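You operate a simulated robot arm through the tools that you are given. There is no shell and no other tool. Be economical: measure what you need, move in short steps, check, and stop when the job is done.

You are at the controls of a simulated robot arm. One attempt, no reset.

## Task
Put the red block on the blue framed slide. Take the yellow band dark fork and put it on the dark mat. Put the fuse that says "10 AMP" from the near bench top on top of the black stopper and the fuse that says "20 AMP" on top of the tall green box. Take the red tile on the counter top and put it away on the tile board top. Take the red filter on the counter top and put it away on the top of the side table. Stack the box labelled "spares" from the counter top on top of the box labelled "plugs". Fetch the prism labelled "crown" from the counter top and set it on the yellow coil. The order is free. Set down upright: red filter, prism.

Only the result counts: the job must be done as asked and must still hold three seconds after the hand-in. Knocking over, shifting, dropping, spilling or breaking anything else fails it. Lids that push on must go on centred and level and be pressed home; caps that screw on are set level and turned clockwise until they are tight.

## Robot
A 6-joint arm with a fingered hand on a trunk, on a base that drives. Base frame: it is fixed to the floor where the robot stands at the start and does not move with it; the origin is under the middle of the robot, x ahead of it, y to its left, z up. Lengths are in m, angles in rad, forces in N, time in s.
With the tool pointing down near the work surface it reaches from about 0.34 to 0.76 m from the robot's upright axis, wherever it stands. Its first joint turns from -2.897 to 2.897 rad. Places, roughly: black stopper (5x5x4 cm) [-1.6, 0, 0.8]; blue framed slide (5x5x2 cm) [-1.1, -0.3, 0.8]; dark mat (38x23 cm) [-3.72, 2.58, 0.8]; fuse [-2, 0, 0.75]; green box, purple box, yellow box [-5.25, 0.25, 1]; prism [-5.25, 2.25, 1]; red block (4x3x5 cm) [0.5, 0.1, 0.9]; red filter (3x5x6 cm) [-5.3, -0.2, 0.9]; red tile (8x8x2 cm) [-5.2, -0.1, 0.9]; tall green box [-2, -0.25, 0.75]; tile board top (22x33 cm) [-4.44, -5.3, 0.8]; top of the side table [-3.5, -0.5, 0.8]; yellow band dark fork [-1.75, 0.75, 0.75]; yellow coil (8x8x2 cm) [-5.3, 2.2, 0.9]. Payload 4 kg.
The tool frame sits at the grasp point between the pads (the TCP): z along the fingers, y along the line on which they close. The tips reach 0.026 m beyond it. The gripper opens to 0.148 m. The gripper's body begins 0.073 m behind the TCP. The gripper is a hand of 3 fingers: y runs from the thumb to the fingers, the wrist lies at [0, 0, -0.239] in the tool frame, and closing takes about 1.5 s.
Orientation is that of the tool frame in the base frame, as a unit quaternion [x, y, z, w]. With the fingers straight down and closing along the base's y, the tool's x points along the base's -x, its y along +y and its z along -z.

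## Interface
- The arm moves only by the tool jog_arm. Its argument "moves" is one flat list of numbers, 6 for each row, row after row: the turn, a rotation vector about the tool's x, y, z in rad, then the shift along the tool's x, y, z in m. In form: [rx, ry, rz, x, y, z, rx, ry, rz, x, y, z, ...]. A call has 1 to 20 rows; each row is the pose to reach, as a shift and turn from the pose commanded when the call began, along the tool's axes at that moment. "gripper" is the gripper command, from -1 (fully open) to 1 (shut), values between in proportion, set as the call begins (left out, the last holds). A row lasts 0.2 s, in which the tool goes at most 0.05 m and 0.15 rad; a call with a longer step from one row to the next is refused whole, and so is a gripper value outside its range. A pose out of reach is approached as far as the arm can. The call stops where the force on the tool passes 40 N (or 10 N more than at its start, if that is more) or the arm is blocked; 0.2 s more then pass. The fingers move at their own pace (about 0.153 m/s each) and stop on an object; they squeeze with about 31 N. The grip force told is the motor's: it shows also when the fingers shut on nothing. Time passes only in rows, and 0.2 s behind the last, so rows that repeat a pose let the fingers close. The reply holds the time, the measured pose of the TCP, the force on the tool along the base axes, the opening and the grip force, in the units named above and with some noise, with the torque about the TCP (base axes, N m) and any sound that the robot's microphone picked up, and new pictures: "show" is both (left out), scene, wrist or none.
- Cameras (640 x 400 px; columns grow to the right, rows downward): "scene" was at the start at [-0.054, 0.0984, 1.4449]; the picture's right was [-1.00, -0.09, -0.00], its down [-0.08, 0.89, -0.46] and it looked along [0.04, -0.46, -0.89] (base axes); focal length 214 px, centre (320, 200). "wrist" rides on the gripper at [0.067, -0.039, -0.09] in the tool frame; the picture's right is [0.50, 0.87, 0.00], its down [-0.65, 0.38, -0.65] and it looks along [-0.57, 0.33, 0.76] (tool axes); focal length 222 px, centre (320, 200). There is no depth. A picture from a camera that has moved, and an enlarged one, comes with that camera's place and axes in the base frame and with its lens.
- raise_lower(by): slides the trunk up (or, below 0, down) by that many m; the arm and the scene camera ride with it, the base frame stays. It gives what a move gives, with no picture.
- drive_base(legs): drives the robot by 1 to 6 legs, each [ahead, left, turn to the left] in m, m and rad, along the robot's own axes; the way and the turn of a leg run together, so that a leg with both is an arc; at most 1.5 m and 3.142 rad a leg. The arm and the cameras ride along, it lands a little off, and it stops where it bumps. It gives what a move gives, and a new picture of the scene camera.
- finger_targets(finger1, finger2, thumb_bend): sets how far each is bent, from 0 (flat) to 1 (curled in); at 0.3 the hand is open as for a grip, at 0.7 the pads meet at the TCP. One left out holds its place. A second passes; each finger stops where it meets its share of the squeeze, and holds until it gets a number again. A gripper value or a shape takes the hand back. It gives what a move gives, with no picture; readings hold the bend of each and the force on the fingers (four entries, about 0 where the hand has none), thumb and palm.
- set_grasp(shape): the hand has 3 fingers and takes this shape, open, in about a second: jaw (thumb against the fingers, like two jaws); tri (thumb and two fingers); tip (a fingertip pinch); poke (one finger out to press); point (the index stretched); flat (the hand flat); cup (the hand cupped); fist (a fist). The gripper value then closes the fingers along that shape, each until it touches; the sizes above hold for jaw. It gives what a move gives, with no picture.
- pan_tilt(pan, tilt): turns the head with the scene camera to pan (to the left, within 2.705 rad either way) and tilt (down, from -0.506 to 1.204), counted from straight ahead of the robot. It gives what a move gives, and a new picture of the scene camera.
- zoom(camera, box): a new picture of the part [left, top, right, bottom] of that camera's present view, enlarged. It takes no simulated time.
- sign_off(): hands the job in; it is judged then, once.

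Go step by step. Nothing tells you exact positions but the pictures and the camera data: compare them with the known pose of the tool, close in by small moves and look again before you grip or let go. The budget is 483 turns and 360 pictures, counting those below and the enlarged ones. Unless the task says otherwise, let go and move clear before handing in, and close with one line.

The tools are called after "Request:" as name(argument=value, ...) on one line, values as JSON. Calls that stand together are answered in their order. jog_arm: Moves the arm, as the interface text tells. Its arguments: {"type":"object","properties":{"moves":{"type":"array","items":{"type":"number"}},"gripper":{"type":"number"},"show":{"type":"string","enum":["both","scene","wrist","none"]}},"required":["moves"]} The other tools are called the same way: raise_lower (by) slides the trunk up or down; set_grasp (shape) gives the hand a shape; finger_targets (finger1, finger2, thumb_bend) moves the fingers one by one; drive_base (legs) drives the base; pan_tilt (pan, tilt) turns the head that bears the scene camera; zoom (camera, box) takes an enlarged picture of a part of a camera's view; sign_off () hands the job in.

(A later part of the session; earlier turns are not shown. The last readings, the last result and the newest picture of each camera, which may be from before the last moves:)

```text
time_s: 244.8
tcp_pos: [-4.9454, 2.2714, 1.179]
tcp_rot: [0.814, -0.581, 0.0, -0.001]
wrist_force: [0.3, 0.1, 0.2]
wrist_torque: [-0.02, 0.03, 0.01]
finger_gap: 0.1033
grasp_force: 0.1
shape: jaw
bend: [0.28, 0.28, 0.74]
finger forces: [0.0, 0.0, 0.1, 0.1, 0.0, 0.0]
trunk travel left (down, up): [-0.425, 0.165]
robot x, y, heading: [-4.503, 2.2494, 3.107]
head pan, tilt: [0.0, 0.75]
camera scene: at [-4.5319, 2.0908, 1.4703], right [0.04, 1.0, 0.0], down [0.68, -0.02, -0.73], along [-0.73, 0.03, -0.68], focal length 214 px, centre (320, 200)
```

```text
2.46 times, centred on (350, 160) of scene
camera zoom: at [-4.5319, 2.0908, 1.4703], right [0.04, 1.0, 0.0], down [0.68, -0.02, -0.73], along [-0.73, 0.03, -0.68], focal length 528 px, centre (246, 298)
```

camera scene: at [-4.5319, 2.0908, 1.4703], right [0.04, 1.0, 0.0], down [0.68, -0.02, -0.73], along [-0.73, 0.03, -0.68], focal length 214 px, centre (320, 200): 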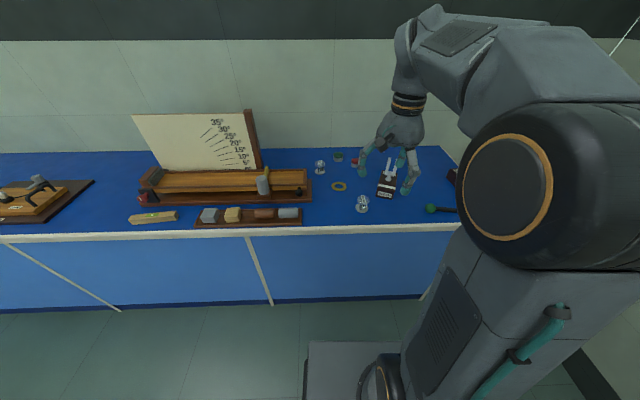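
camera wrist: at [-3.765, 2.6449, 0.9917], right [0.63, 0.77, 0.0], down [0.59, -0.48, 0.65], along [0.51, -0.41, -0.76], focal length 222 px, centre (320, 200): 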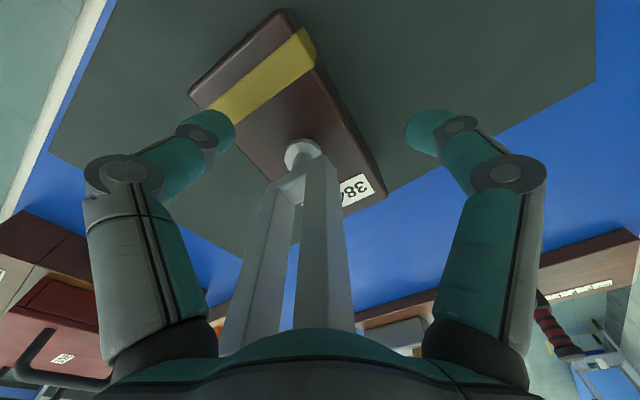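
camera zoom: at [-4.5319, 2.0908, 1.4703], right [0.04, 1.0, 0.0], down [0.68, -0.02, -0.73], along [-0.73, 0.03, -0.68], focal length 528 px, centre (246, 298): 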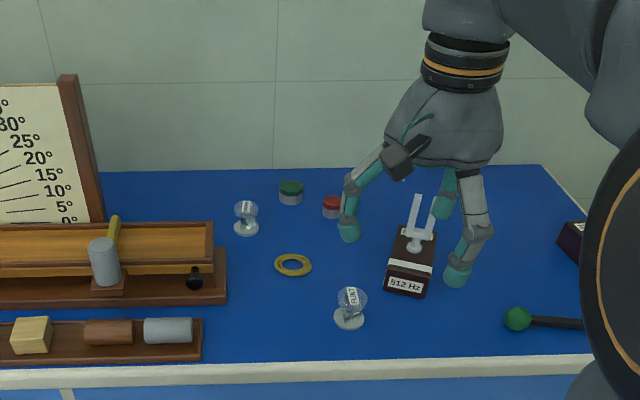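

Request:
zoom(camera="scene", box=[310, 150, 400, 220])

Request:
zoom(camera="scene", box=[345, 185, 385, 215])

Request:
zoom(camera="scene", box=[300, 150, 340, 180])

```text
5.71 times, centred on (355, 185) of scene
camera zoom: at [-4.5319, 2.0908, 1.4703], right [0.04, 1.0, 0.0], down [0.68, -0.02, -0.73], along [-0.73, 0.03, -0.68], focal length 1226 px, centre (120, 286)
```

zoom: 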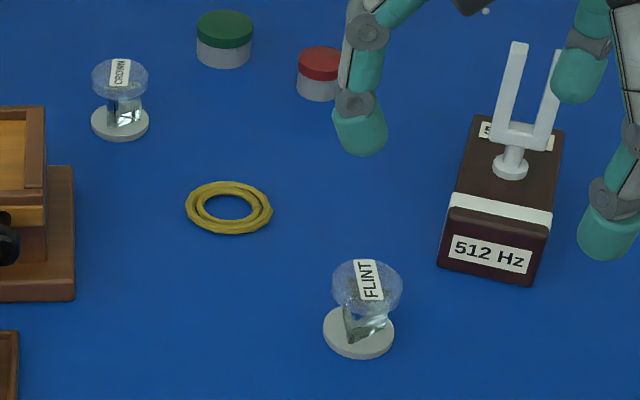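

```text
13.33 times, centred on (365, 200) of scene
camera zoom: at [-4.5319, 2.0908, 1.4703], right [0.04, 1.0, 0.0], down [0.68, -0.02, -0.73], along [-0.73, 0.03, -0.68], focal length 2860 px, centre (-280, 200)
```

zoom: 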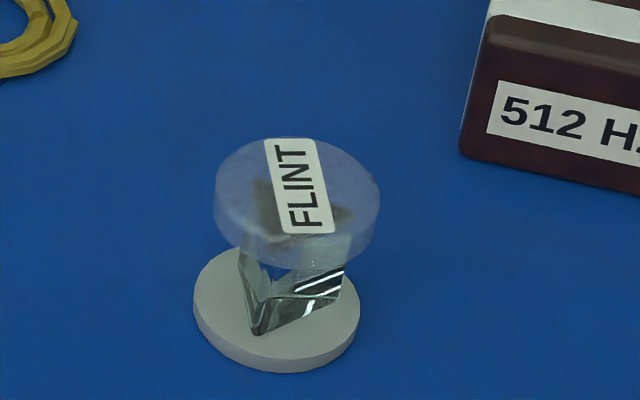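

```text
13.33 times, centred on (320, 165) of scene
camera zoom: at [-4.5319, 2.0908, 1.4703], right [0.04, 1.0, 0.0], down [0.68, -0.02, -0.73], along [-0.73, 0.03, -0.68], focal length 2860 px, centre (320, 667)
```

zoom: 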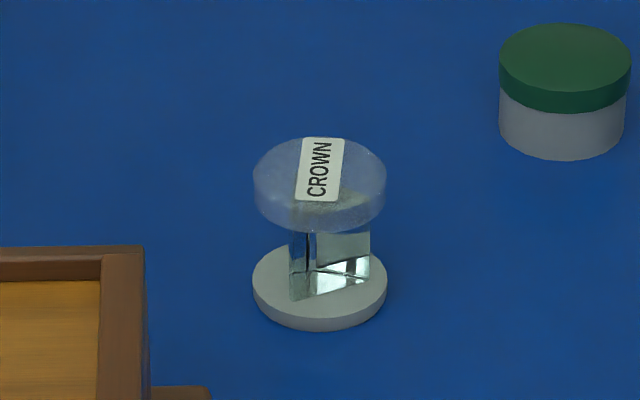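

Request:
drive_base(legs=[[0.12, 0.08, 0.03]])

Request:
jog_arm(moves=[0, 0, 0, 0, 0, 0, 0, 0, 0, 0, 0, 0], gripper=-0.2)

```text
time_s: 246.1
tcp_pos: [-5.0655, 2.1765, 1.1777]
tcp_rot: [0.823, -0.568, 0.0, -0.001]
wrist_force: [-0.8, 0.0, 0.3]
wrist_torque: [-0.03, -0.03, 0.03]
finger_gap: 0.1034
grasp_force: 0.1
shape: jaw
bend: [0.28, 0.28, 0.74]
finger forces: [0.0, 0.0, 0.1, 0.1, 0.0, 0.1]
trunk travel left (down, up): [-0.425, 0.165]
robot x, y, heading: [-4.6211, 2.1737, 3.137]
head pan, tilt: [0.0, 0.75]
camera scene: at [-4.647, 2.0117, 1.4703], right [0.0, 1.0, 0.0], down [0.68, 0.0, -0.73], along [-0.73, 0.0, -0.68], focal length 214 px, centre (320, 200)
```

scene: 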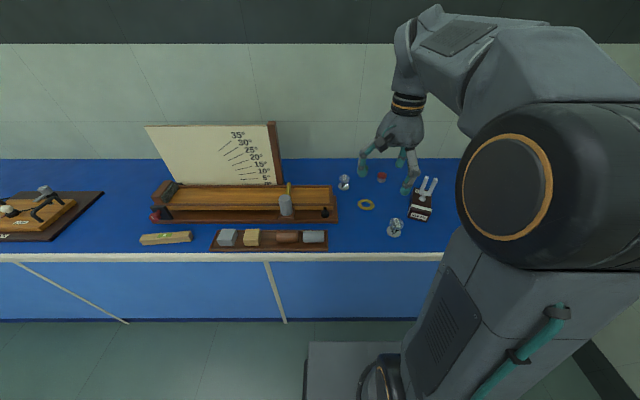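

```text
time_s: 246.7
tcp_pos: [-5.0649, 2.1783, 1.1782]
tcp_rot: [0.823, -0.568, 0.0, -0.001]
wrist_force: [0.5, -0.3, -0.4]
wrist_torque: [-0.03, 0.01, -0.02]
finger_gap: 0.0893
grasp_force: 0.0
shape: jaw
bend: [0.32, 0.32, 0.7]
finger forces: [0.0, 0.0, 0.1, 0.1, 0.0, 0.0]
trunk travel left (down, up): [-0.425, 0.165]
robot x, y, heading: [-4.625, 2.176, 3.135]
head pan, tilt: [0.0, 0.75]
camera scene: at [-4.6468, 2.0117, 1.4703], right [0.0, 1.0, 0.0], down [0.68, 0.0, -0.73], along [-0.73, 0.0, -0.68], focal length 214 px, centre (320, 200)
camera wrist: at [-5.0044, 2.129, 1.2689], right [-0.63, -0.77, 0.0], down [-0.59, 0.48, 0.65], along [-0.51, 0.41, -0.76], focal length 222 px, centre (320, 200)
```

scene: 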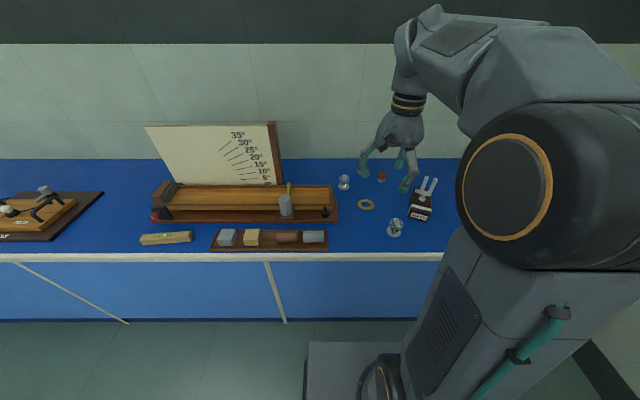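
wrist: 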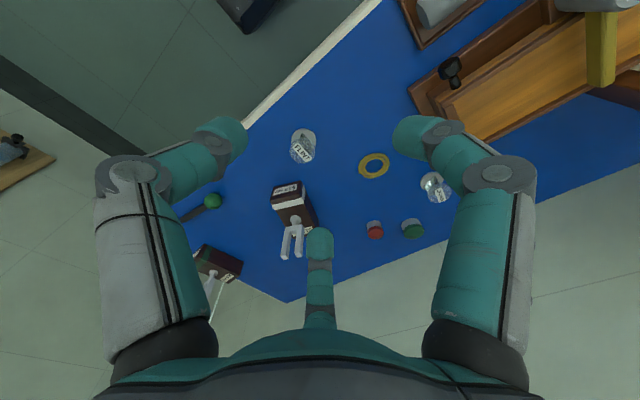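

Request:
zoom(camera="wrist", box=[340, 130, 480, 250])

Request:
zoom(camera="scene", box=[320, 165, 400, 225])

```text
3.33 times, centred on (410, 190) of wrist
camera zoom: at [-5.0044, 2.129, 1.2689], right [-0.63, -0.77, 0.0], down [-0.59, 0.48, 0.65], along [-0.51, 0.41, -0.76], focal length 740 px, centre (20, 233)
```

zoom: 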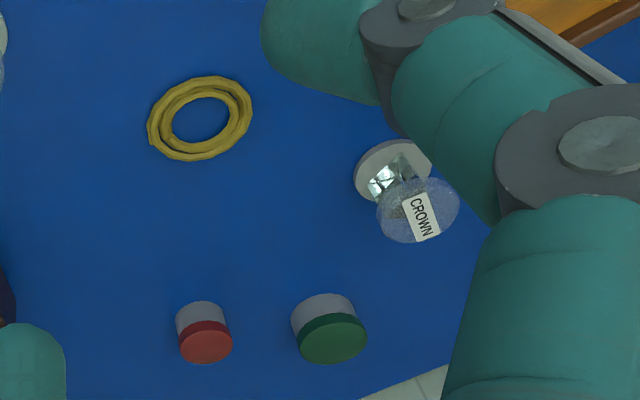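

```text
6.67 times, centred on (360, 195) of scene
camera zoom: at [-4.6468, 2.0117, 1.4703], right [0.0, 1.0, 0.0], down [0.68, 0.0, -0.73], along [-0.73, 0.0, -0.68], focal length 1430 px, centre (53, 233)
```

zoom: 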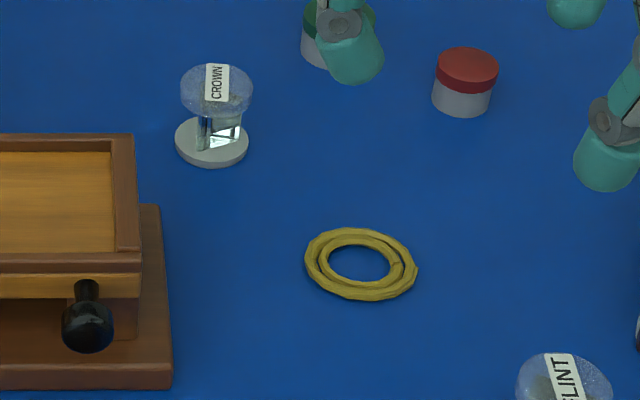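

Request:
drive_base(legs=[[0.1, 0.03, 0]])

```text
time_s: 247.9
tcp_pos: [-5.1673, 2.1484, 1.1793]
tcp_rot: [0.823, -0.567, 0.0, -0.001]
wrist_force: [0.1, 0.1, 0.7]
wrist_torque: [-0.02, 0.0, 0.02]
finger_gap: 0.0896
grasp_force: 0.1
shape: jaw
bend: [0.32, 0.32, 0.7]
finger forces: [0.1, 0.0, 0.1, 0.0, 0.0, 0.0]
trunk travel left (down, up): [-0.425, 0.165]
robot x, y, heading: [-4.727, 2.1426, 3.137]
head pan, tilt: [0.0, 0.75]
camera scene: at [-4.7485, 1.9823, 1.4703], right [0.0, 1.0, 0.0], down [0.68, 0.0, -0.73], along [-0.73, 0.0, -0.68], focal length 214 px, centre (320, 200)
```

scene: 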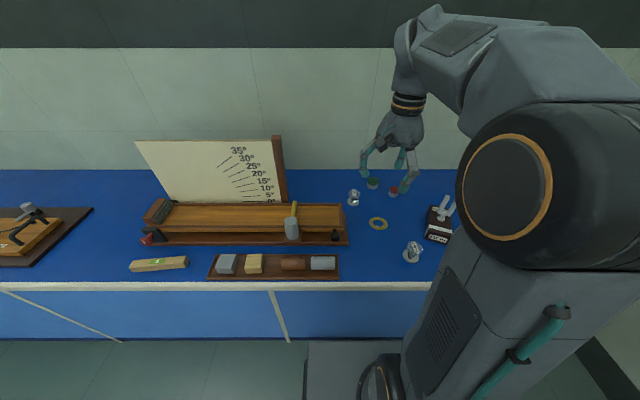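

Request:
jog_arm(moves=[0, 0, 0.032, -0.0097, 0.0386, 0.02, 0, 0, 0.064, -0.0194, 0.0772, 0.04, 0, 0, 0.096, -0.0291, 0.1158, 0.06, 0, 0, 0.128, -0.0388, 0.1544, 0.08, 0, 0, 0.16, -0.0486, 0.193, 0.1, 0, 0, 0.192, -0.0584, 0.2314, 0.12, 0, 0, 0.192, -0.0584, 0.2314, 0.16])

Request:
zoom(camera="wrist", box=[240, 80, 400, 240])

Request:
zoom(camera="scene", box=[310, 150, 410, 230])

```text
time_s: 249.5
tcp_pos: [-5.4065, 2.1212, 1.0165]
tcp_rot: [0.765, -0.643, 0.001, -0.001]
wrist_force: [-0.4, 0.4, 0.1]
wrist_torque: [0.0, -0.02, -0.01]
finger_gap: 0.089
grasp_force: 0.0
shape: jaw
bend: [0.32, 0.32, 0.7]
finger forces: [0.0, 0.0, 0.1, 0.0, 0.0, 0.0]
trunk travel left (down, up): [-0.425, 0.165]
robot x, y, heading: [-4.7238, 2.1457, 3.138]
head pan, tilt: [0.0, 0.75]
camera scene: at [-4.7489, 1.9822, 1.4703], right [0.0, 1.0, 0.0], down [0.68, 0.0, -0.73], along [-0.73, 0.0, -0.68], focal length 214 px, centre (320, 200)
camera wrist: at [-5.3554, 2.0609, 1.1069], right [-0.77, -0.64, 0.0], down [-0.49, 0.58, 0.65], along [-0.42, 0.5, -0.76], focal length 222 px, centre (320, 200)
```

scene: 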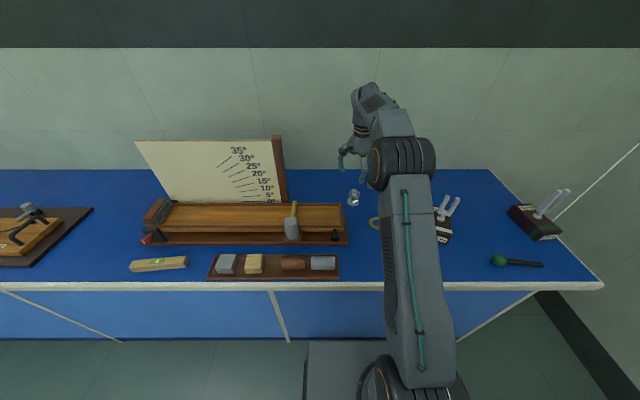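
wrist: 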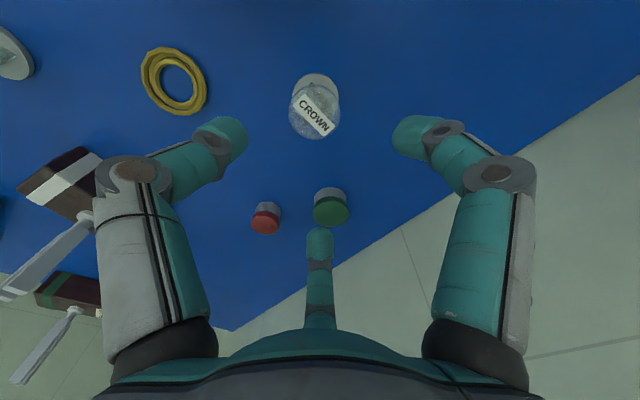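

```text
2.50 times, centred on (320, 160) of wrist
camera zoom: at [-5.3554, 2.0609, 1.1069], right [-0.77, -0.64, 0.0], down [-0.49, 0.58, 0.65], along [-0.42, 0.5, -0.76], focal length 555 px, centre (320, 300)
```

zoom: 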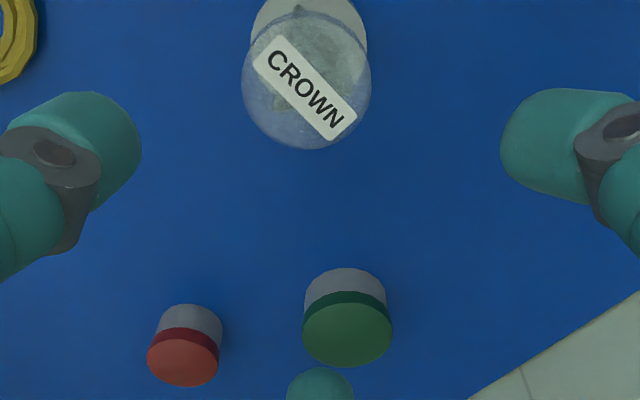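

```text
5.00 times, centred on (360, 190) of scene
camera zoom: at [-4.7489, 1.9822, 1.4703], right [0.0, 1.0, 0.0], down [0.68, 0.0, -0.73], along [-0.73, 0.0, -0.68], focal length 1072 px, centre (120, 250)
```

zoom: 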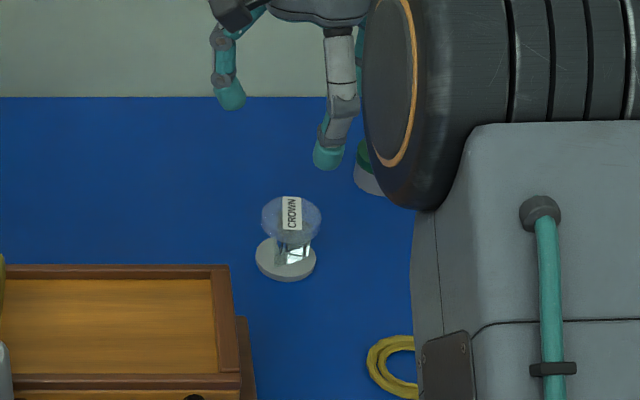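

Request:
jog_arm(moves=[0, 0, 0, 0.0033, -0.0091, 0.04, 0, 0, 0, 0.0033, -0.0091, 0.08], show="wrist")

Request:
zoom(camera="scene", box=[310, 150, 410, 230])

```text
time_s: 250.1
tcp_pos: [-5.3942, 2.1178, 0.9361]
tcp_rot: [0.766, -0.643, 0.001, 0.0]
wrist_force: [0.1, 0.1, 0.0]
wrist_torque: [-0.01, -0.01, -0.03]
finger_gap: 0.0894
grasp_force: 0.0
shape: jaw
bend: [0.32, 0.32, 0.7]
finger forces: [0.0, 0.0, 0.0, 0.0, 0.1, 0.0]
trunk travel left (down, up): [-0.425, 0.165]
robot x, y, heading: [-4.7284, 2.1428, 3.14]
head pan, tilt: [0.0, 0.75]
camera wrist: at [-5.3434, 2.059, 1.026], right [-0.77, -0.64, 0.0], down [-0.49, 0.58, 0.65], along [-0.42, 0.5, -0.76], focal length 222 px, centre (320, 200)
```

wrist: 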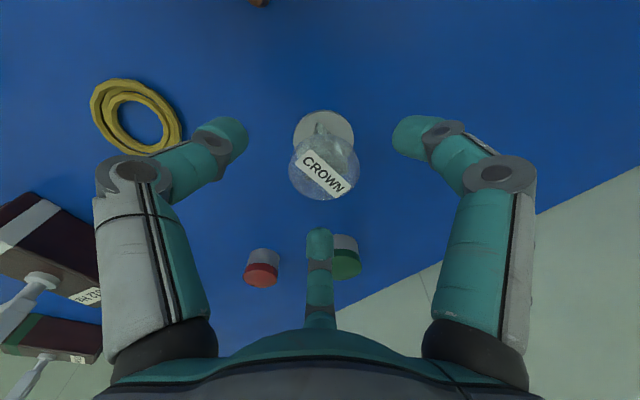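

```text
5.00 times, centred on (360, 190) of scene
camera zoom: at [-4.7483, 1.9823, 1.4704], right [0.0, 1.0, 0.0], down [0.68, 0.0, -0.73], along [-0.73, 0.0, -0.68], focal length 1072 px, centre (120, 250)
```

zoom: 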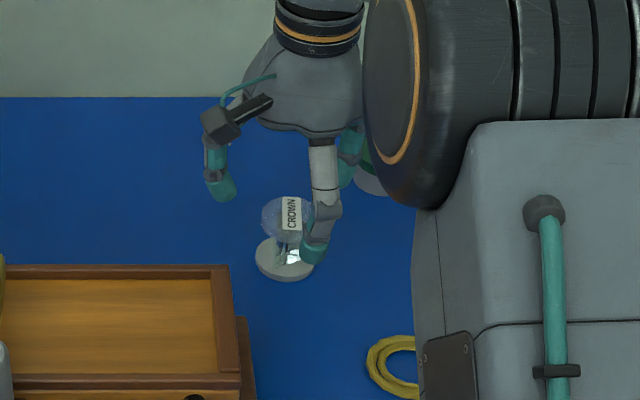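

Request:
jog_arm(moves=[0, 0, 0, -0.0031, 0.0028, 0.025, 0, 0, 0, -0.0031, 0.0028, 0.05], show="none")

Request:
jog_arm(moves=[0, 0, 0, 0, 0, 0, 0, 0, 0, 0, 0, 0, 0, 0, 0, 0, 0, 0, 0, 0, 0, 0, 0, 0, 0, 0, 0, 0, 0, 0], gripper=1, show="wrist")

```text
time_s: 250.7
tcp_pos: [-5.3969, 2.1216, 0.8865]
tcp_rot: [0.765, -0.644, 0.001, -0.001]
wrist_force: [-0.8, -0.2, -1.0]
wrist_torque: [0.03, 0.01, -0.01]
finger_gap: 0.0894
grasp_force: 0.0
shape: jaw
bend: [0.32, 0.32, 0.7]
finger forces: [0.0, 0.1, 0.1, 0.1, 0.0, 0.1]
trunk travel left (down, up): [-0.425, 0.165]
robot x, y, heading: [-4.7244, 2.1422, 3.138]
head pan, tilt: [0.0, 0.75]
```

```text
time_s: 251.9
tcp_pos: [-5.3968, 2.1212, 0.8866]
tcp_rot: [0.766, -0.643, 0.001, -0.001]
wrist_force: [0.2, 0.7, -0.4]
wrist_torque: [-0.03, -0.01, 0.03]
finger_gap: 0.0146
grasp_force: 30.8
shape: jaw
bend: [0.74, 0.74, 0.69]
finger forces: [26.5, 30.7, 0.1, 0.0, 29.0, 0.1]
trunk travel left (down, up): [-0.425, 0.165]
robot x, y, heading: [-4.7238, 2.1447, 3.138]
head pan, tilt: [0.0, 0.75]
camera wrist: at [-5.347, 2.0614, 0.9771], right [-0.77, -0.64, 0.0], down [-0.49, 0.58, 0.65], along [-0.42, 0.5, -0.76], focal length 222 px, centre (320, 200)
```

wrist: 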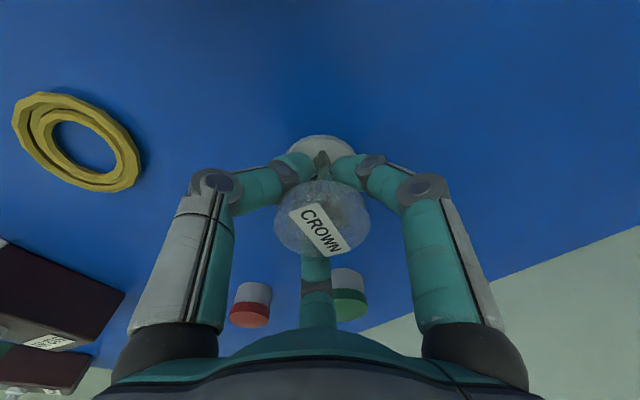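

Request:
jog_arm(moves=[0, 0, 0, 0, 0, -0.015, 0, 0, 0, 0, 0, -0.05, 0, 0, 0, 0, 0, -0.08, 0, 0, 0, -0.0177, -0.0453, -0.08, 0, 0, 0, -0.0355, -0.0906, -0.08, 0, 0, 0, -0.0532, -0.1359, -0.08, 0, 0, 0, -0.0532, -0.1359, -0.06])

Request:
zoom(camera="scene", box=[320, 160, 420, 240])

Request:
zoom(camera="wrist", box=[220, 60, 420, 260])

```text
time_s: 253.5
tcp_pos: [-5.2713, 2.1967, 0.946]
tcp_rot: [0.766, -0.643, 0.001, -0.001]
wrist_force: [0.1, 0.5, -1.2]
wrist_torque: [-0.04, -0.02, 0.0]
finger_gap: 0.0144
grasp_force: 31.4
shape: jaw
bend: [0.74, 0.74, 0.69]
finger forces: [26.1, 31.6, 0.0, 0.0, 29.6, 0.0]
trunk travel left (down, up): [-0.425, 0.165]
robot x, y, heading: [-4.7278, 2.1413, 3.139]
head pan, tilt: [0.0, 0.75]
camera scene: at [-4.748, 1.9825, 1.4704], right [0.0, 1.0, 0.0], down [0.68, 0.0, -0.73], along [-0.73, 0.0, -0.68], focal length 214 px, centre (320, 200)
camera wrist: at [-5.2216, 2.1383, 1.0371], right [-0.77, -0.64, 0.0], down [-0.49, 0.58, 0.65], along [-0.42, 0.5, -0.76], focal length 222 px, centre (320, 200)
```

scene: 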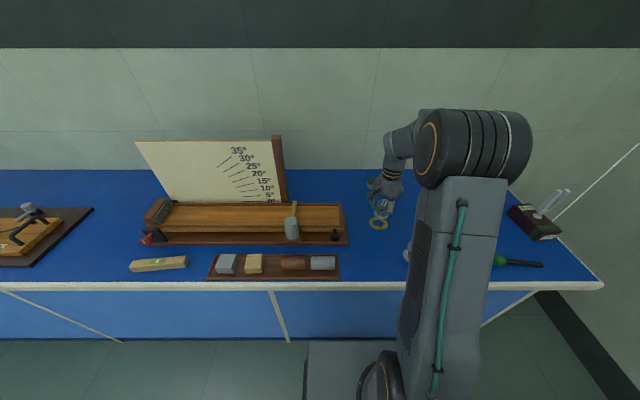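
wrist: 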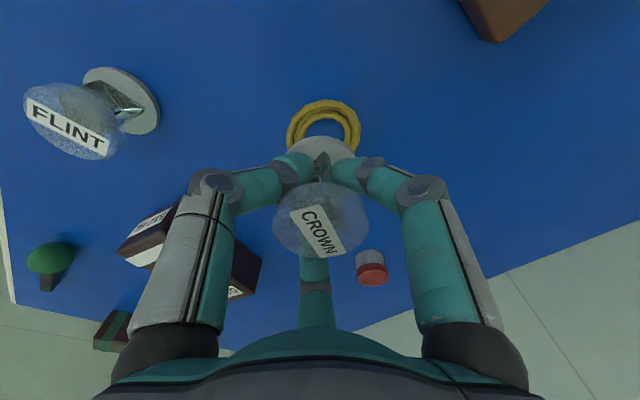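

```text
5.00 times, centred on (370, 200) of scene
camera zoom: at [-4.748, 1.9825, 1.4704], right [0.0, 1.0, 0.0], down [0.68, 0.0, -0.73], along [-0.73, 0.0, -0.68], focal length 1072 px, centre (70, 200)
```

zoom: 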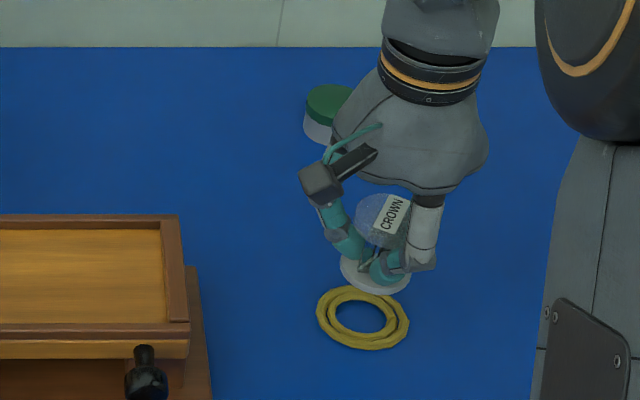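

```text
2.00 times, centred on (320, 160) of wrist
camera zoom: at [-5.2216, 2.1383, 1.0371], right [-0.77, -0.64, 0.0], down [-0.49, 0.58, 0.65], along [-0.42, 0.5, -0.76], focal length 444 px, centre (320, 280)
```

zoom: 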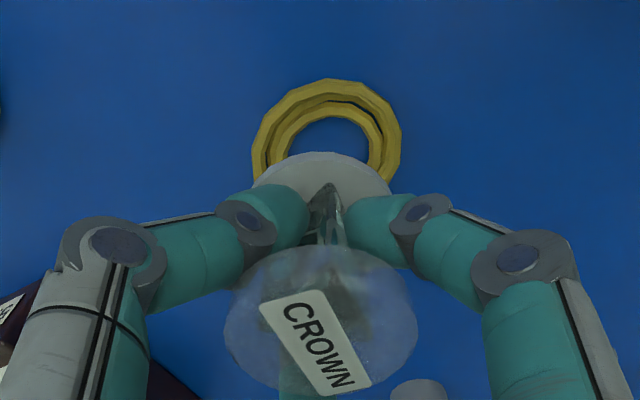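

Request:
jog_arm(moves=[0, 0, 0, 0, 0, 0.02, 0, 0, 0, 0, 0, 0.036], show="none")

Request:
jog_arm(moves=[0, 0, 0, 0, 0, 0.002, 0, 0, 0, 0, 0, 0.004], show="none")

Request:
zoom(camera="scene", box=[350, 190, 410, 240])

```text
time_s: 254.1
tcp_pos: [-5.274, 2.1958, 0.9113]
tcp_rot: [0.765, -0.644, 0.002, -0.001]
wrist_force: [-0.5, -0.1, -1.6]
wrist_torque: [-0.01, 0.02, -0.03]
finger_gap: 0.0141
grasp_force: 30.7
shape: jaw
bend: [0.74, 0.74, 0.69]
finger forces: [26.0, 31.8, 0.0, 0.0, 29.8, 0.1]
trunk travel left (down, up): [-0.425, 0.165]
robot x, y, heading: [-4.7291, 2.1437, 3.134]
head pan, tilt: [0.0, 0.75]
```

```text
time_s: 254.7
tcp_pos: [-5.2732, 2.1967, 0.9081]
tcp_rot: [0.766, -0.643, 0.001, -0.001]
wrist_force: [-0.1, -0.1, -1.1]
wrist_torque: [-0.02, 0.0, -0.03]
finger_gap: 0.014
grasp_force: 30.9
shape: jaw
bend: [0.74, 0.74, 0.69]
finger forces: [26.0, 31.8, 0.0, 0.0, 29.8, 0.0]
trunk travel left (down, up): [-0.425, 0.165]
robot x, y, heading: [-4.7248, 2.1441, 3.141]
head pan, tilt: [0.0, 0.75]
```

```text
8.00 times, centred on (380, 215) of scene
camera zoom: at [-4.7484, 1.9823, 1.4703], right [0.0, 1.0, 0.0], down [0.68, 0.0, -0.73], along [-0.73, 0.0, -0.68], focal length 1716 px, centre (-160, 80)
```

zoom: 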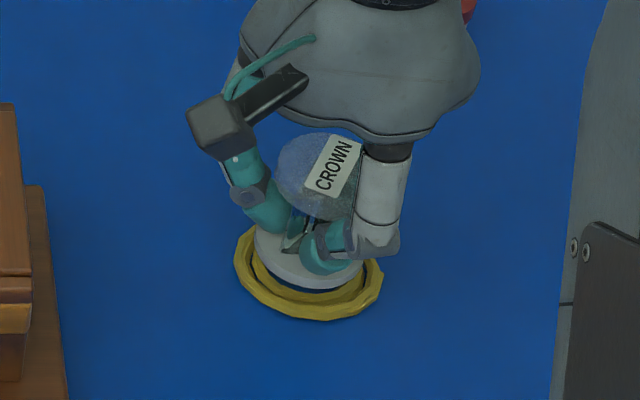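

Request:
jog_arm(moves=[0, 0, 0, 0, 0, 0.003, 0, 0, 0, 0, 0, 0.005], show="none")

Request:
jog_arm(moves=[0, 0, 0, 0, 0, 0.0015, 0, 0, 0, 0, 0, 0.003], show="none")

```text
time_s: 255.3
tcp_pos: [-5.2726, 2.1967, 0.9028]
tcp_rot: [0.766, -0.643, 0.001, -0.001]
wrist_force: [0.1, 0.4, -0.3]
wrist_torque: [0.01, 0.02, 0.03]
finger_gap: 0.0141
grasp_force: 31.1
shape: jaw
bend: [0.74, 0.74, 0.69]
finger forces: [26.0, 31.7, 0.0, 0.0, 29.8, 0.0]
trunk travel left (down, up): [-0.425, 0.165]
robot x, y, heading: [-4.7235, 2.1424, 3.138]
head pan, tilt: [0.0, 0.75]
```

```text
time_s: 255.9
tcp_pos: [-5.2724, 2.196, 0.8997]
tcp_rot: [0.766, -0.643, 0.001, -0.001]
wrist_force: [-0.6, 0.7, -1.5]
wrist_torque: [0.06, 0.01, 0.0]
finger_gap: 0.014
grasp_force: 31.1
shape: jaw
bend: [0.74, 0.74, 0.69]
finger forces: [26.0, 31.8, 0.0, 0.0, 29.8, 0.0]
trunk travel left (down, up): [-0.425, 0.165]
robot x, y, heading: [-4.7245, 2.1474, 3.136]
head pan, tilt: [0.0, 0.75]
```

Request:
jog_arm(moves=[0, 0, 0, 0, 0, 0.0015, 0, 0, 0, 0, 0, 0.003], show="none")

Request:
zoom(camera="scene", box=[350, 190, 410, 240])

```text
time_s: 256.5
tcp_pos: [-5.2719, 2.1973, 0.8964]
tcp_rot: [0.765, -0.644, 0.001, 0.0]
wrist_force: [0.1, 0.8, -1.1]
wrist_torque: [0.02, 0.0, -0.03]
finger_gap: 0.014
grasp_force: 31.2
shape: jaw
bend: [0.74, 0.74, 0.69]
finger forces: [25.9, 31.8, 0.1, 0.0, 29.8, 0.0]
trunk travel left (down, up): [-0.425, 0.165]
robot x, y, heading: [-4.7264, 2.141, 3.135]
head pan, tilt: [0.0, 0.75]
```

```text
8.00 times, centred on (380, 215) of scene
camera zoom: at [-4.7484, 1.9823, 1.4703], right [0.0, 1.0, 0.0], down [0.68, 0.0, -0.73], along [-0.73, 0.0, -0.68], focal length 1716 px, centre (-160, 80)
```

zoom: 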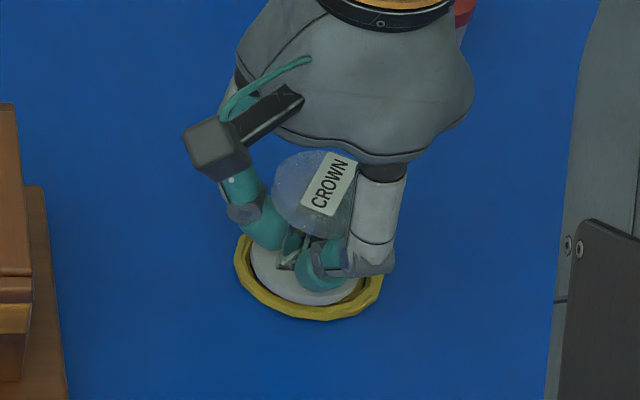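

Request:
jog_arm(moves=[0, 0, 0, 0, 0, 0.001, 0, 0, 0, 0, 0, 0.002], show="none")

Request:
jog_arm(moves=[0, 0, 0, 0, 0, 0.001, 0, 0, 0, 0, 0, 0.002], show="none")

Request:
jog_arm(moves=[0, 0, 0, 0, 0, 0.001, 0, 0, 0, 0, 0, 0.002], show="none")

```text
time_s: 257.1
tcp_pos: [-5.2723, 2.1952, 0.8966]
tcp_rot: [0.765, -0.644, 0.0, 0.001]
wrist_force: [-0.1, -0.6, 5.9]
wrist_torque: [0.06, 0.03, 0.01]
finger_gap: 0.0144
grasp_force: 30.3
shape: jaw
bend: [0.74, 0.74, 0.71]
finger forces: [27.6, 32.7, 0.1, 0.1, 31.5, 0.1]
trunk travel left (down, up): [-0.425, 0.165]
robot x, y, heading: [-4.7242, 2.1443, 3.14]
head pan, tilt: [0.0, 0.75]
```

```text
time_s: 257.7
tcp_pos: [-5.2703, 2.1972, 0.8954]
tcp_rot: [0.766, -0.643, -0.001, 0.001]
wrist_force: [0.4, -0.6, 21.6]
wrist_torque: [0.02, 0.03, 0.1]
finger_gap: 0.0152
grasp_force: 30.6
shape: jaw
bend: [0.74, 0.74, 0.71]
finger forces: [31.3, 34.7, 0.1, 0.0, 35.4, 0.0]
trunk travel left (down, up): [-0.425, 0.165]
robot x, y, heading: [-4.7289, 2.1442, 3.14]
head pan, tilt: [0.0, 0.75]
```

```text
time_s: 258.3
tcp_pos: [-5.2712, 2.1963, 0.8936]
tcp_rot: [0.765, -0.644, -0.002, 0.001]
wrist_force: [2.1, -1.7, 39.7]
wrist_torque: [0.1, 0.09, 0.14]
finger_gap: 0.0155
grasp_force: 30.6
shape: jaw
bend: [0.75, 0.74, 0.72]
finger forces: [35.6, 36.4, 0.1, 0.1, 46.2, 0.0]
trunk travel left (down, up): [-0.425, 0.165]
robot x, y, heading: [-4.7271, 2.1437, 3.142]
head pan, tilt: [0.0, 0.75]
```

Request:
jog_arm(moves=[0, 0, 0, 0, 0, -0.002, 0, 0, 0, 0, 0, -0.004], show="none")

Request:
jog_arm(moves=[0, 0, 0, 0, 0, 0, 0, 0, 0, 0, 0, 0, 0, 0, 0, 0, 0, 0, 0, 0, 0, 0, 0, 0, 0, 0, 0, 0, 0, 0], gripper=0, show="wrist")

Request:
zoom(camera="scene", box=[350, 190, 410, 240])

```text
time_s: 258.9
tcp_pos: [-5.2709, 2.1965, 0.8944]
tcp_rot: [0.765, -0.644, 0.001, -0.002]
wrist_force: [-0.5, -0.3, 15.5]
wrist_torque: [0.09, 0.07, 0.06]
finger_gap: 0.0157
grasp_force: 31.1
shape: jaw
bend: [0.75, 0.74, 0.72]
finger forces: [29.9, 35.3, 0.0, 0.0, 34.7, 0.1]
trunk travel left (down, up): [-0.425, 0.165]
robot x, y, heading: [-4.7264, 2.1428, 3.145]
head pan, tilt: [0.0, 0.75]
```

```text
time_s: 260.1
tcp_pos: [-5.2725, 2.1958, 0.8956]
tcp_rot: [0.766, -0.643, 0.001, 0.0]
wrist_force: [-0.1, -0.2, 0.3]
wrist_torque: [-0.01, -0.01, -0.02]
finger_gap: 0.0735
grasp_force: 0.0
shape: jaw
bend: [0.36, 0.36, 0.7]
finger forces: [0.0, 0.1, 0.0, 0.0, 0.0, 0.1]
trunk travel left (down, up): [-0.425, 0.165]
robot x, y, heading: [-4.7245, 2.1427, 3.14]
head pan, tilt: [0.0, 0.75]
camera wrist: at [-5.2215, 2.1371, 0.9854], right [-0.77, -0.64, 0.0], down [-0.49, 0.58, 0.65], along [-0.42, 0.5, -0.76], focal length 222 px, centre (320, 200)
```

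wrist: 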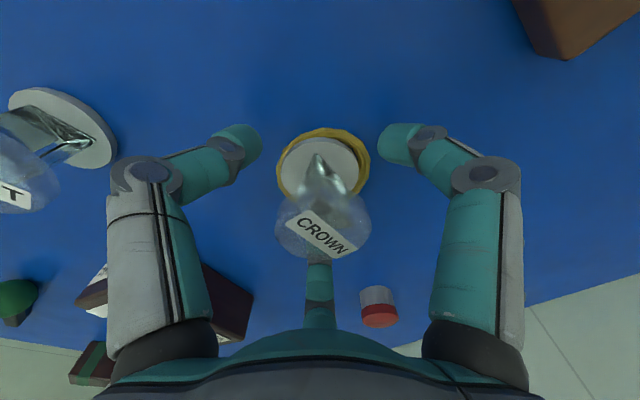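

```text
8.00 times, centred on (380, 215) of scene
camera zoom: at [-4.7483, 1.9823, 1.4703], right [0.0, 1.0, 0.0], down [0.68, 0.0, -0.73], along [-0.73, 0.0, -0.68], focal length 1716 px, centre (-160, 80)
```

zoom: 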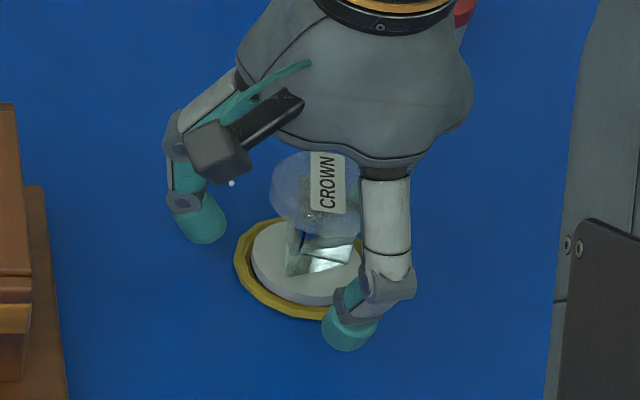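

Request:
jog_arm(moves=[0, 0, 0, 0, 0, -0.03, 0, 0, 0, 0, 0, -0.07, 0, 0, 0, 0, 0, -0.11, 0, 0, 0, 0, 0, -0.15, 0, 0, 0, 0, 0, -0.19, 0, 0, 0, 0, 0, -0.23, 0, 0, 0, 0, 0, -0.27, 0, 0, 0, 0.0069, -0.0394, -0.29, 0, 0, 0, 0.0138, -0.0788, -0.3, 0, 0, 0, 0.0206, -0.118, -0.3], show="none")

Request:
drive_base(legs=[[-0.12, 0, 0], [0, 1.2, 0], [0, 1.0, 0]])

Request:
zoom(camera="scene", box=[120, 60, 520, 280])

```text
time_s: 262.3
tcp_pos: [-5.1534, 2.1973, 1.1956]
tcp_rot: [0.765, -0.644, 0.0, -0.001]
wrist_force: [-0.4, -0.2, -0.7]
wrist_torque: [-0.01, -0.03, 0.01]
finger_gap: 0.0735
grasp_force: 0.1
shape: jaw
bend: [0.36, 0.36, 0.7]
finger forces: [0.1, 0.0, 0.0, 0.0, 0.0, 0.1]
trunk travel left (down, up): [-0.425, 0.165]
robot x, y, heading: [-4.7268, 2.1444, 3.138]
head pan, tilt: [0.0, 0.75]
```

```text
time_s: 274.1
tcp_pos: [-5.0053, -0.0305, 1.1961]
tcp_rot: [0.768, -0.641, 0.0, -0.001]
wrist_force: [0.5, -0.1, -0.4]
wrist_torque: [0.03, 0.02, 0.03]
finger_gap: 0.0736
grasp_force: 0.1
shape: jaw
bend: [0.36, 0.36, 0.7]
finger forces: [0.0, 0.0, 0.0, 0.0, 0.0, 0.0]
trunk travel left (down, up): [-0.425, 0.165]
robot x, y, heading: [-4.5758, -0.0819, -3.136]
head pan, tilt: [0.0, 0.75]
camera scene: at [-4.5967, -0.2416, 1.4703], right [-0.01, 1.0, 0.0], down [0.68, 0.0, -0.73], along [-0.73, 0.0, -0.68], focal length 214 px, centre (320, 200)
```

scene: 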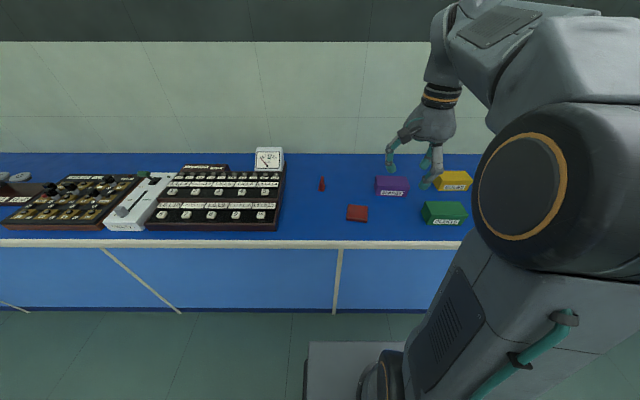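

```text
1.60 times, centred on (320, 170) of scene
camera zoom: at [-4.5967, -0.2416, 1.4703], right [-0.01, 1.0, 0.0], down [0.68, 0.0, -0.73], along [-0.73, 0.0, -0.68], focal length 343 px, centre (320, 248)
```

zoom: 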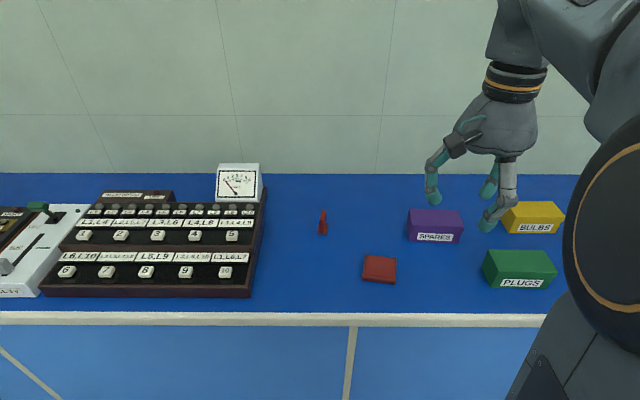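

Request:
drive_base(legs=[[0.13, -0.12, -0.005]])

Request:
zoom(camera="scene", box=[260, 150, 460, 260])

Request:
zoom(camera="wrist", box=[0, 0, 640, 400])

```text
time_s: 275.6
tcp_pos: [-5.1333, 0.092, 1.1952]
tcp_rot: [0.765, -0.644, 0.0, -0.001]
wrist_force: [-0.6, 0.0, -0.6]
wrist_torque: [0.0, 0.0, 0.01]
finger_gap: 0.0737
grasp_force: 0.0
shape: jaw
bend: [0.36, 0.36, 0.7]
finger forces: [0.0, 0.0, 0.1, 0.1, 0.0, 0.0]
trunk travel left (down, up): [-0.425, 0.165]
robot x, y, heading: [-4.7055, 0.0349, -3.139]
head pan, tilt: [0.0, 0.75]
camera scene: at [-4.7265, -0.1218, 1.4703], right [0.0, 1.0, 0.0], down [0.68, 0.0, -0.73], along [-0.73, 0.0, -0.68], focal length 214 px, centre (320, 200)
```

scene: 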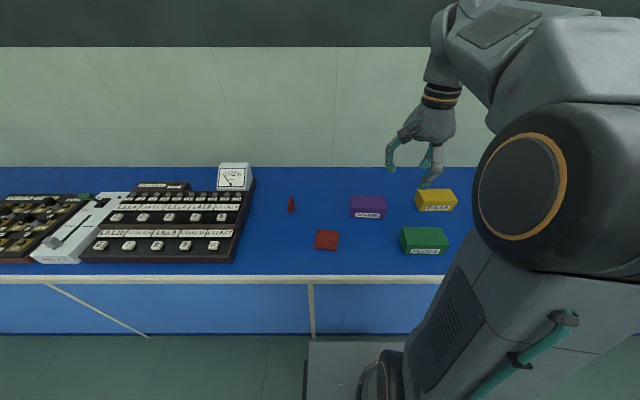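

```text
3.20 times, centred on (360, 205) of scene
camera zoom: at [-4.7265, -0.1218, 1.4703], right [0.0, 1.0, 0.0], down [0.68, 0.0, -0.73], along [-0.73, 0.0, -0.68], focal length 686 px, centre (192, 184)
```

zoom: 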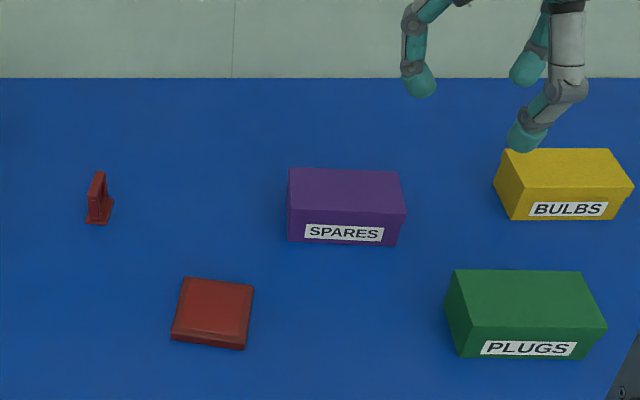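

```text
1.00 times, centred on (320, 200) of wrist (not enlarged: the box is as wide or as high as the picture)
camera zoom: at [-5.0825, 0.0331, 1.2861], right [-0.77, -0.64, 0.0], down [-0.49, 0.58, 0.65], along [-0.42, 0.5, -0.76], focal length 222 px, centre (320, 200)
```

zoom: 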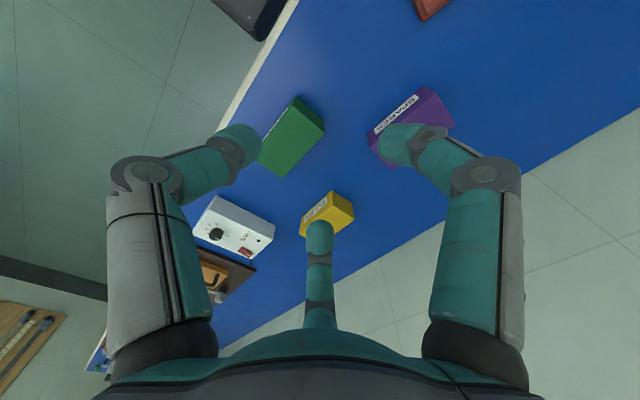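

Request:
jog_arm(moves=[0, 0, 0.116, -0.0026, 0.0315, 0.02, 0, 0, 0.232, -0.0051, 0.063, 0.04, 0, 0, 0.348, -0.0077, 0.0945, 0.06, 0, 0, 0.463, -0.0103, 0.126, 0.09, 0, 0, 0.579, -0.0128, 0.1575, 0.12, 0, 0, 0.695, -0.0154, 0.189, 0.15], gripper=-1)

Request:
zoom(camera="scene", box=[300, 140, 460, 260])

```text
time_s: 277.0
tcp_pos: [-5.3209, 0.0733, 1.0443]
tcp_rot: [-0.5, 0.866, 0.0, 0.002]
wrist_force: [-1.2, -0.8, -0.1]
wrist_torque: [-0.04, 0.02, -0.01]
finger_gap: 0.1479
grasp_force: 0.0
shape: jaw
bend: [0.3, 0.3, 0.3]
finger forces: [0.1, 0.1, 0.0, 0.0, 0.0, 0.0]
trunk travel left (down, up): [-0.425, 0.165]
robot x, y, heading: [-4.7042, 0.0388, 3.14]
head pan, tilt: [0.0, 0.75]
camera scene: at [-4.7265, -0.1218, 1.4704], right [0.0, 1.0, 0.0], down [0.68, 0.0, -0.73], along [-0.73, 0.0, -0.68], focal length 214 px, centre (320, 200)
camera wrist: at [-5.3209, -0.0035, 1.1352], right [-1.0, 0.0, 0.0], down [0.0, 0.76, 0.65], along [0.0, 0.65, -0.76], focal length 222 px, centre (320, 200)
```

scene: 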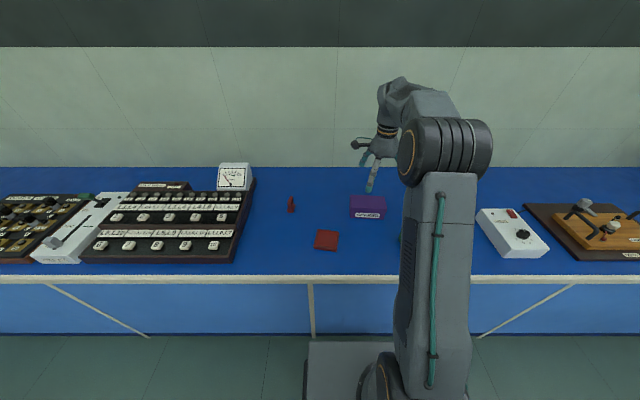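
wrist: 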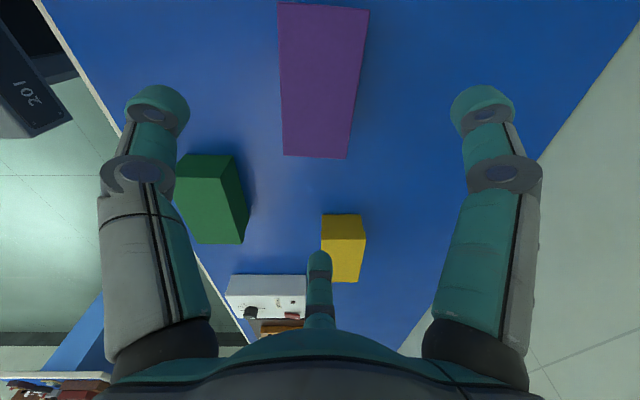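

```text
3.33 times, centred on (380, 200) of scene
camera zoom: at [-4.7265, -0.1218, 1.4704], right [0.0, 1.0, 0.0], down [0.68, 0.0, -0.73], along [-0.73, 0.0, -0.68], focal length 715 px, centre (120, 200)
```

zoom: 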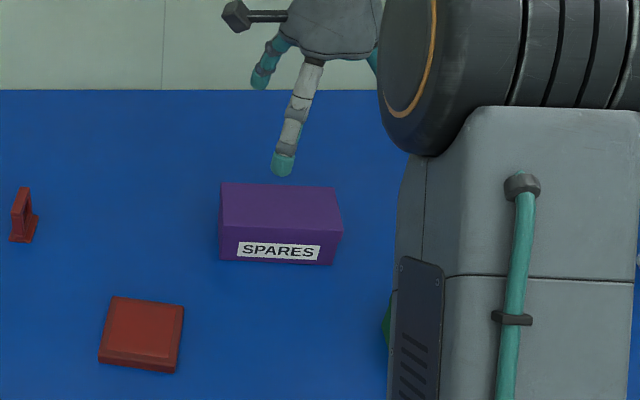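

Request:
jog_arm(moves=[0, 0, 0, 0, 0, 0.04, 0, 0, 0, 0, 0, 0.08, 0, 0, 0, 0, 0, 0.12], show="wrist")

Request:
zoom(camera="scene", box=[300, 140, 460, 260])

```text
time_s: 277.8
tcp_pos: [-5.3201, 0.0764, 0.9243]
tcp_rot: [-0.501, 0.865, 0.001, 0.002]
wrist_force: [0.5, 0.3, 0.2]
wrist_torque: [-0.01, -0.02, 0.02]
finger_gap: 0.1478
grasp_force: 0.0
shape: jaw
bend: [0.3, 0.3, 0.3]
finger forces: [0.0, 0.0, 0.1, 0.0, 0.0, 0.0]
trunk travel left (down, up): [-0.425, 0.165]
robot x, y, heading: [-4.7058, 0.0351, -3.14]
head pan, tilt: [0.0, 0.75]
camera wrist: at [-5.319, -0.0017, 1.0154], right [-1.0, 0.0, 0.0], down [0.0, 0.76, 0.65], along [0.0, 0.65, -0.76], focal length 222 px, centre (320, 200)
```

wrist: 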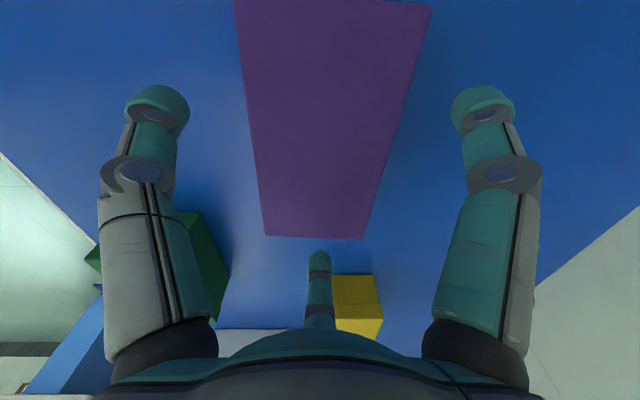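

```text
3.33 times, centred on (380, 200) of scene
camera zoom: at [-4.7265, -0.1218, 1.4704], right [0.0, 1.0, 0.0], down [0.68, 0.0, -0.73], along [-0.73, 0.0, -0.68], focal length 715 px, centre (120, 200)
```

zoom: 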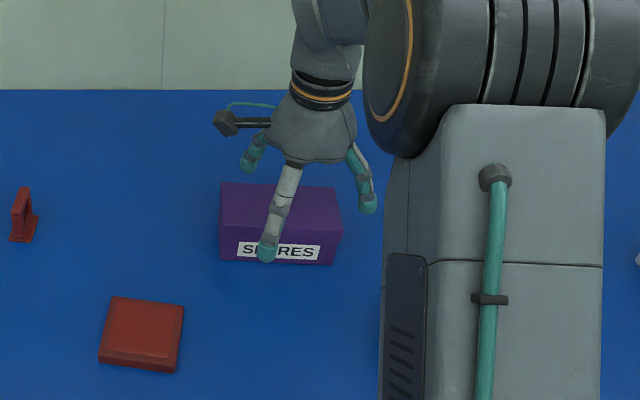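

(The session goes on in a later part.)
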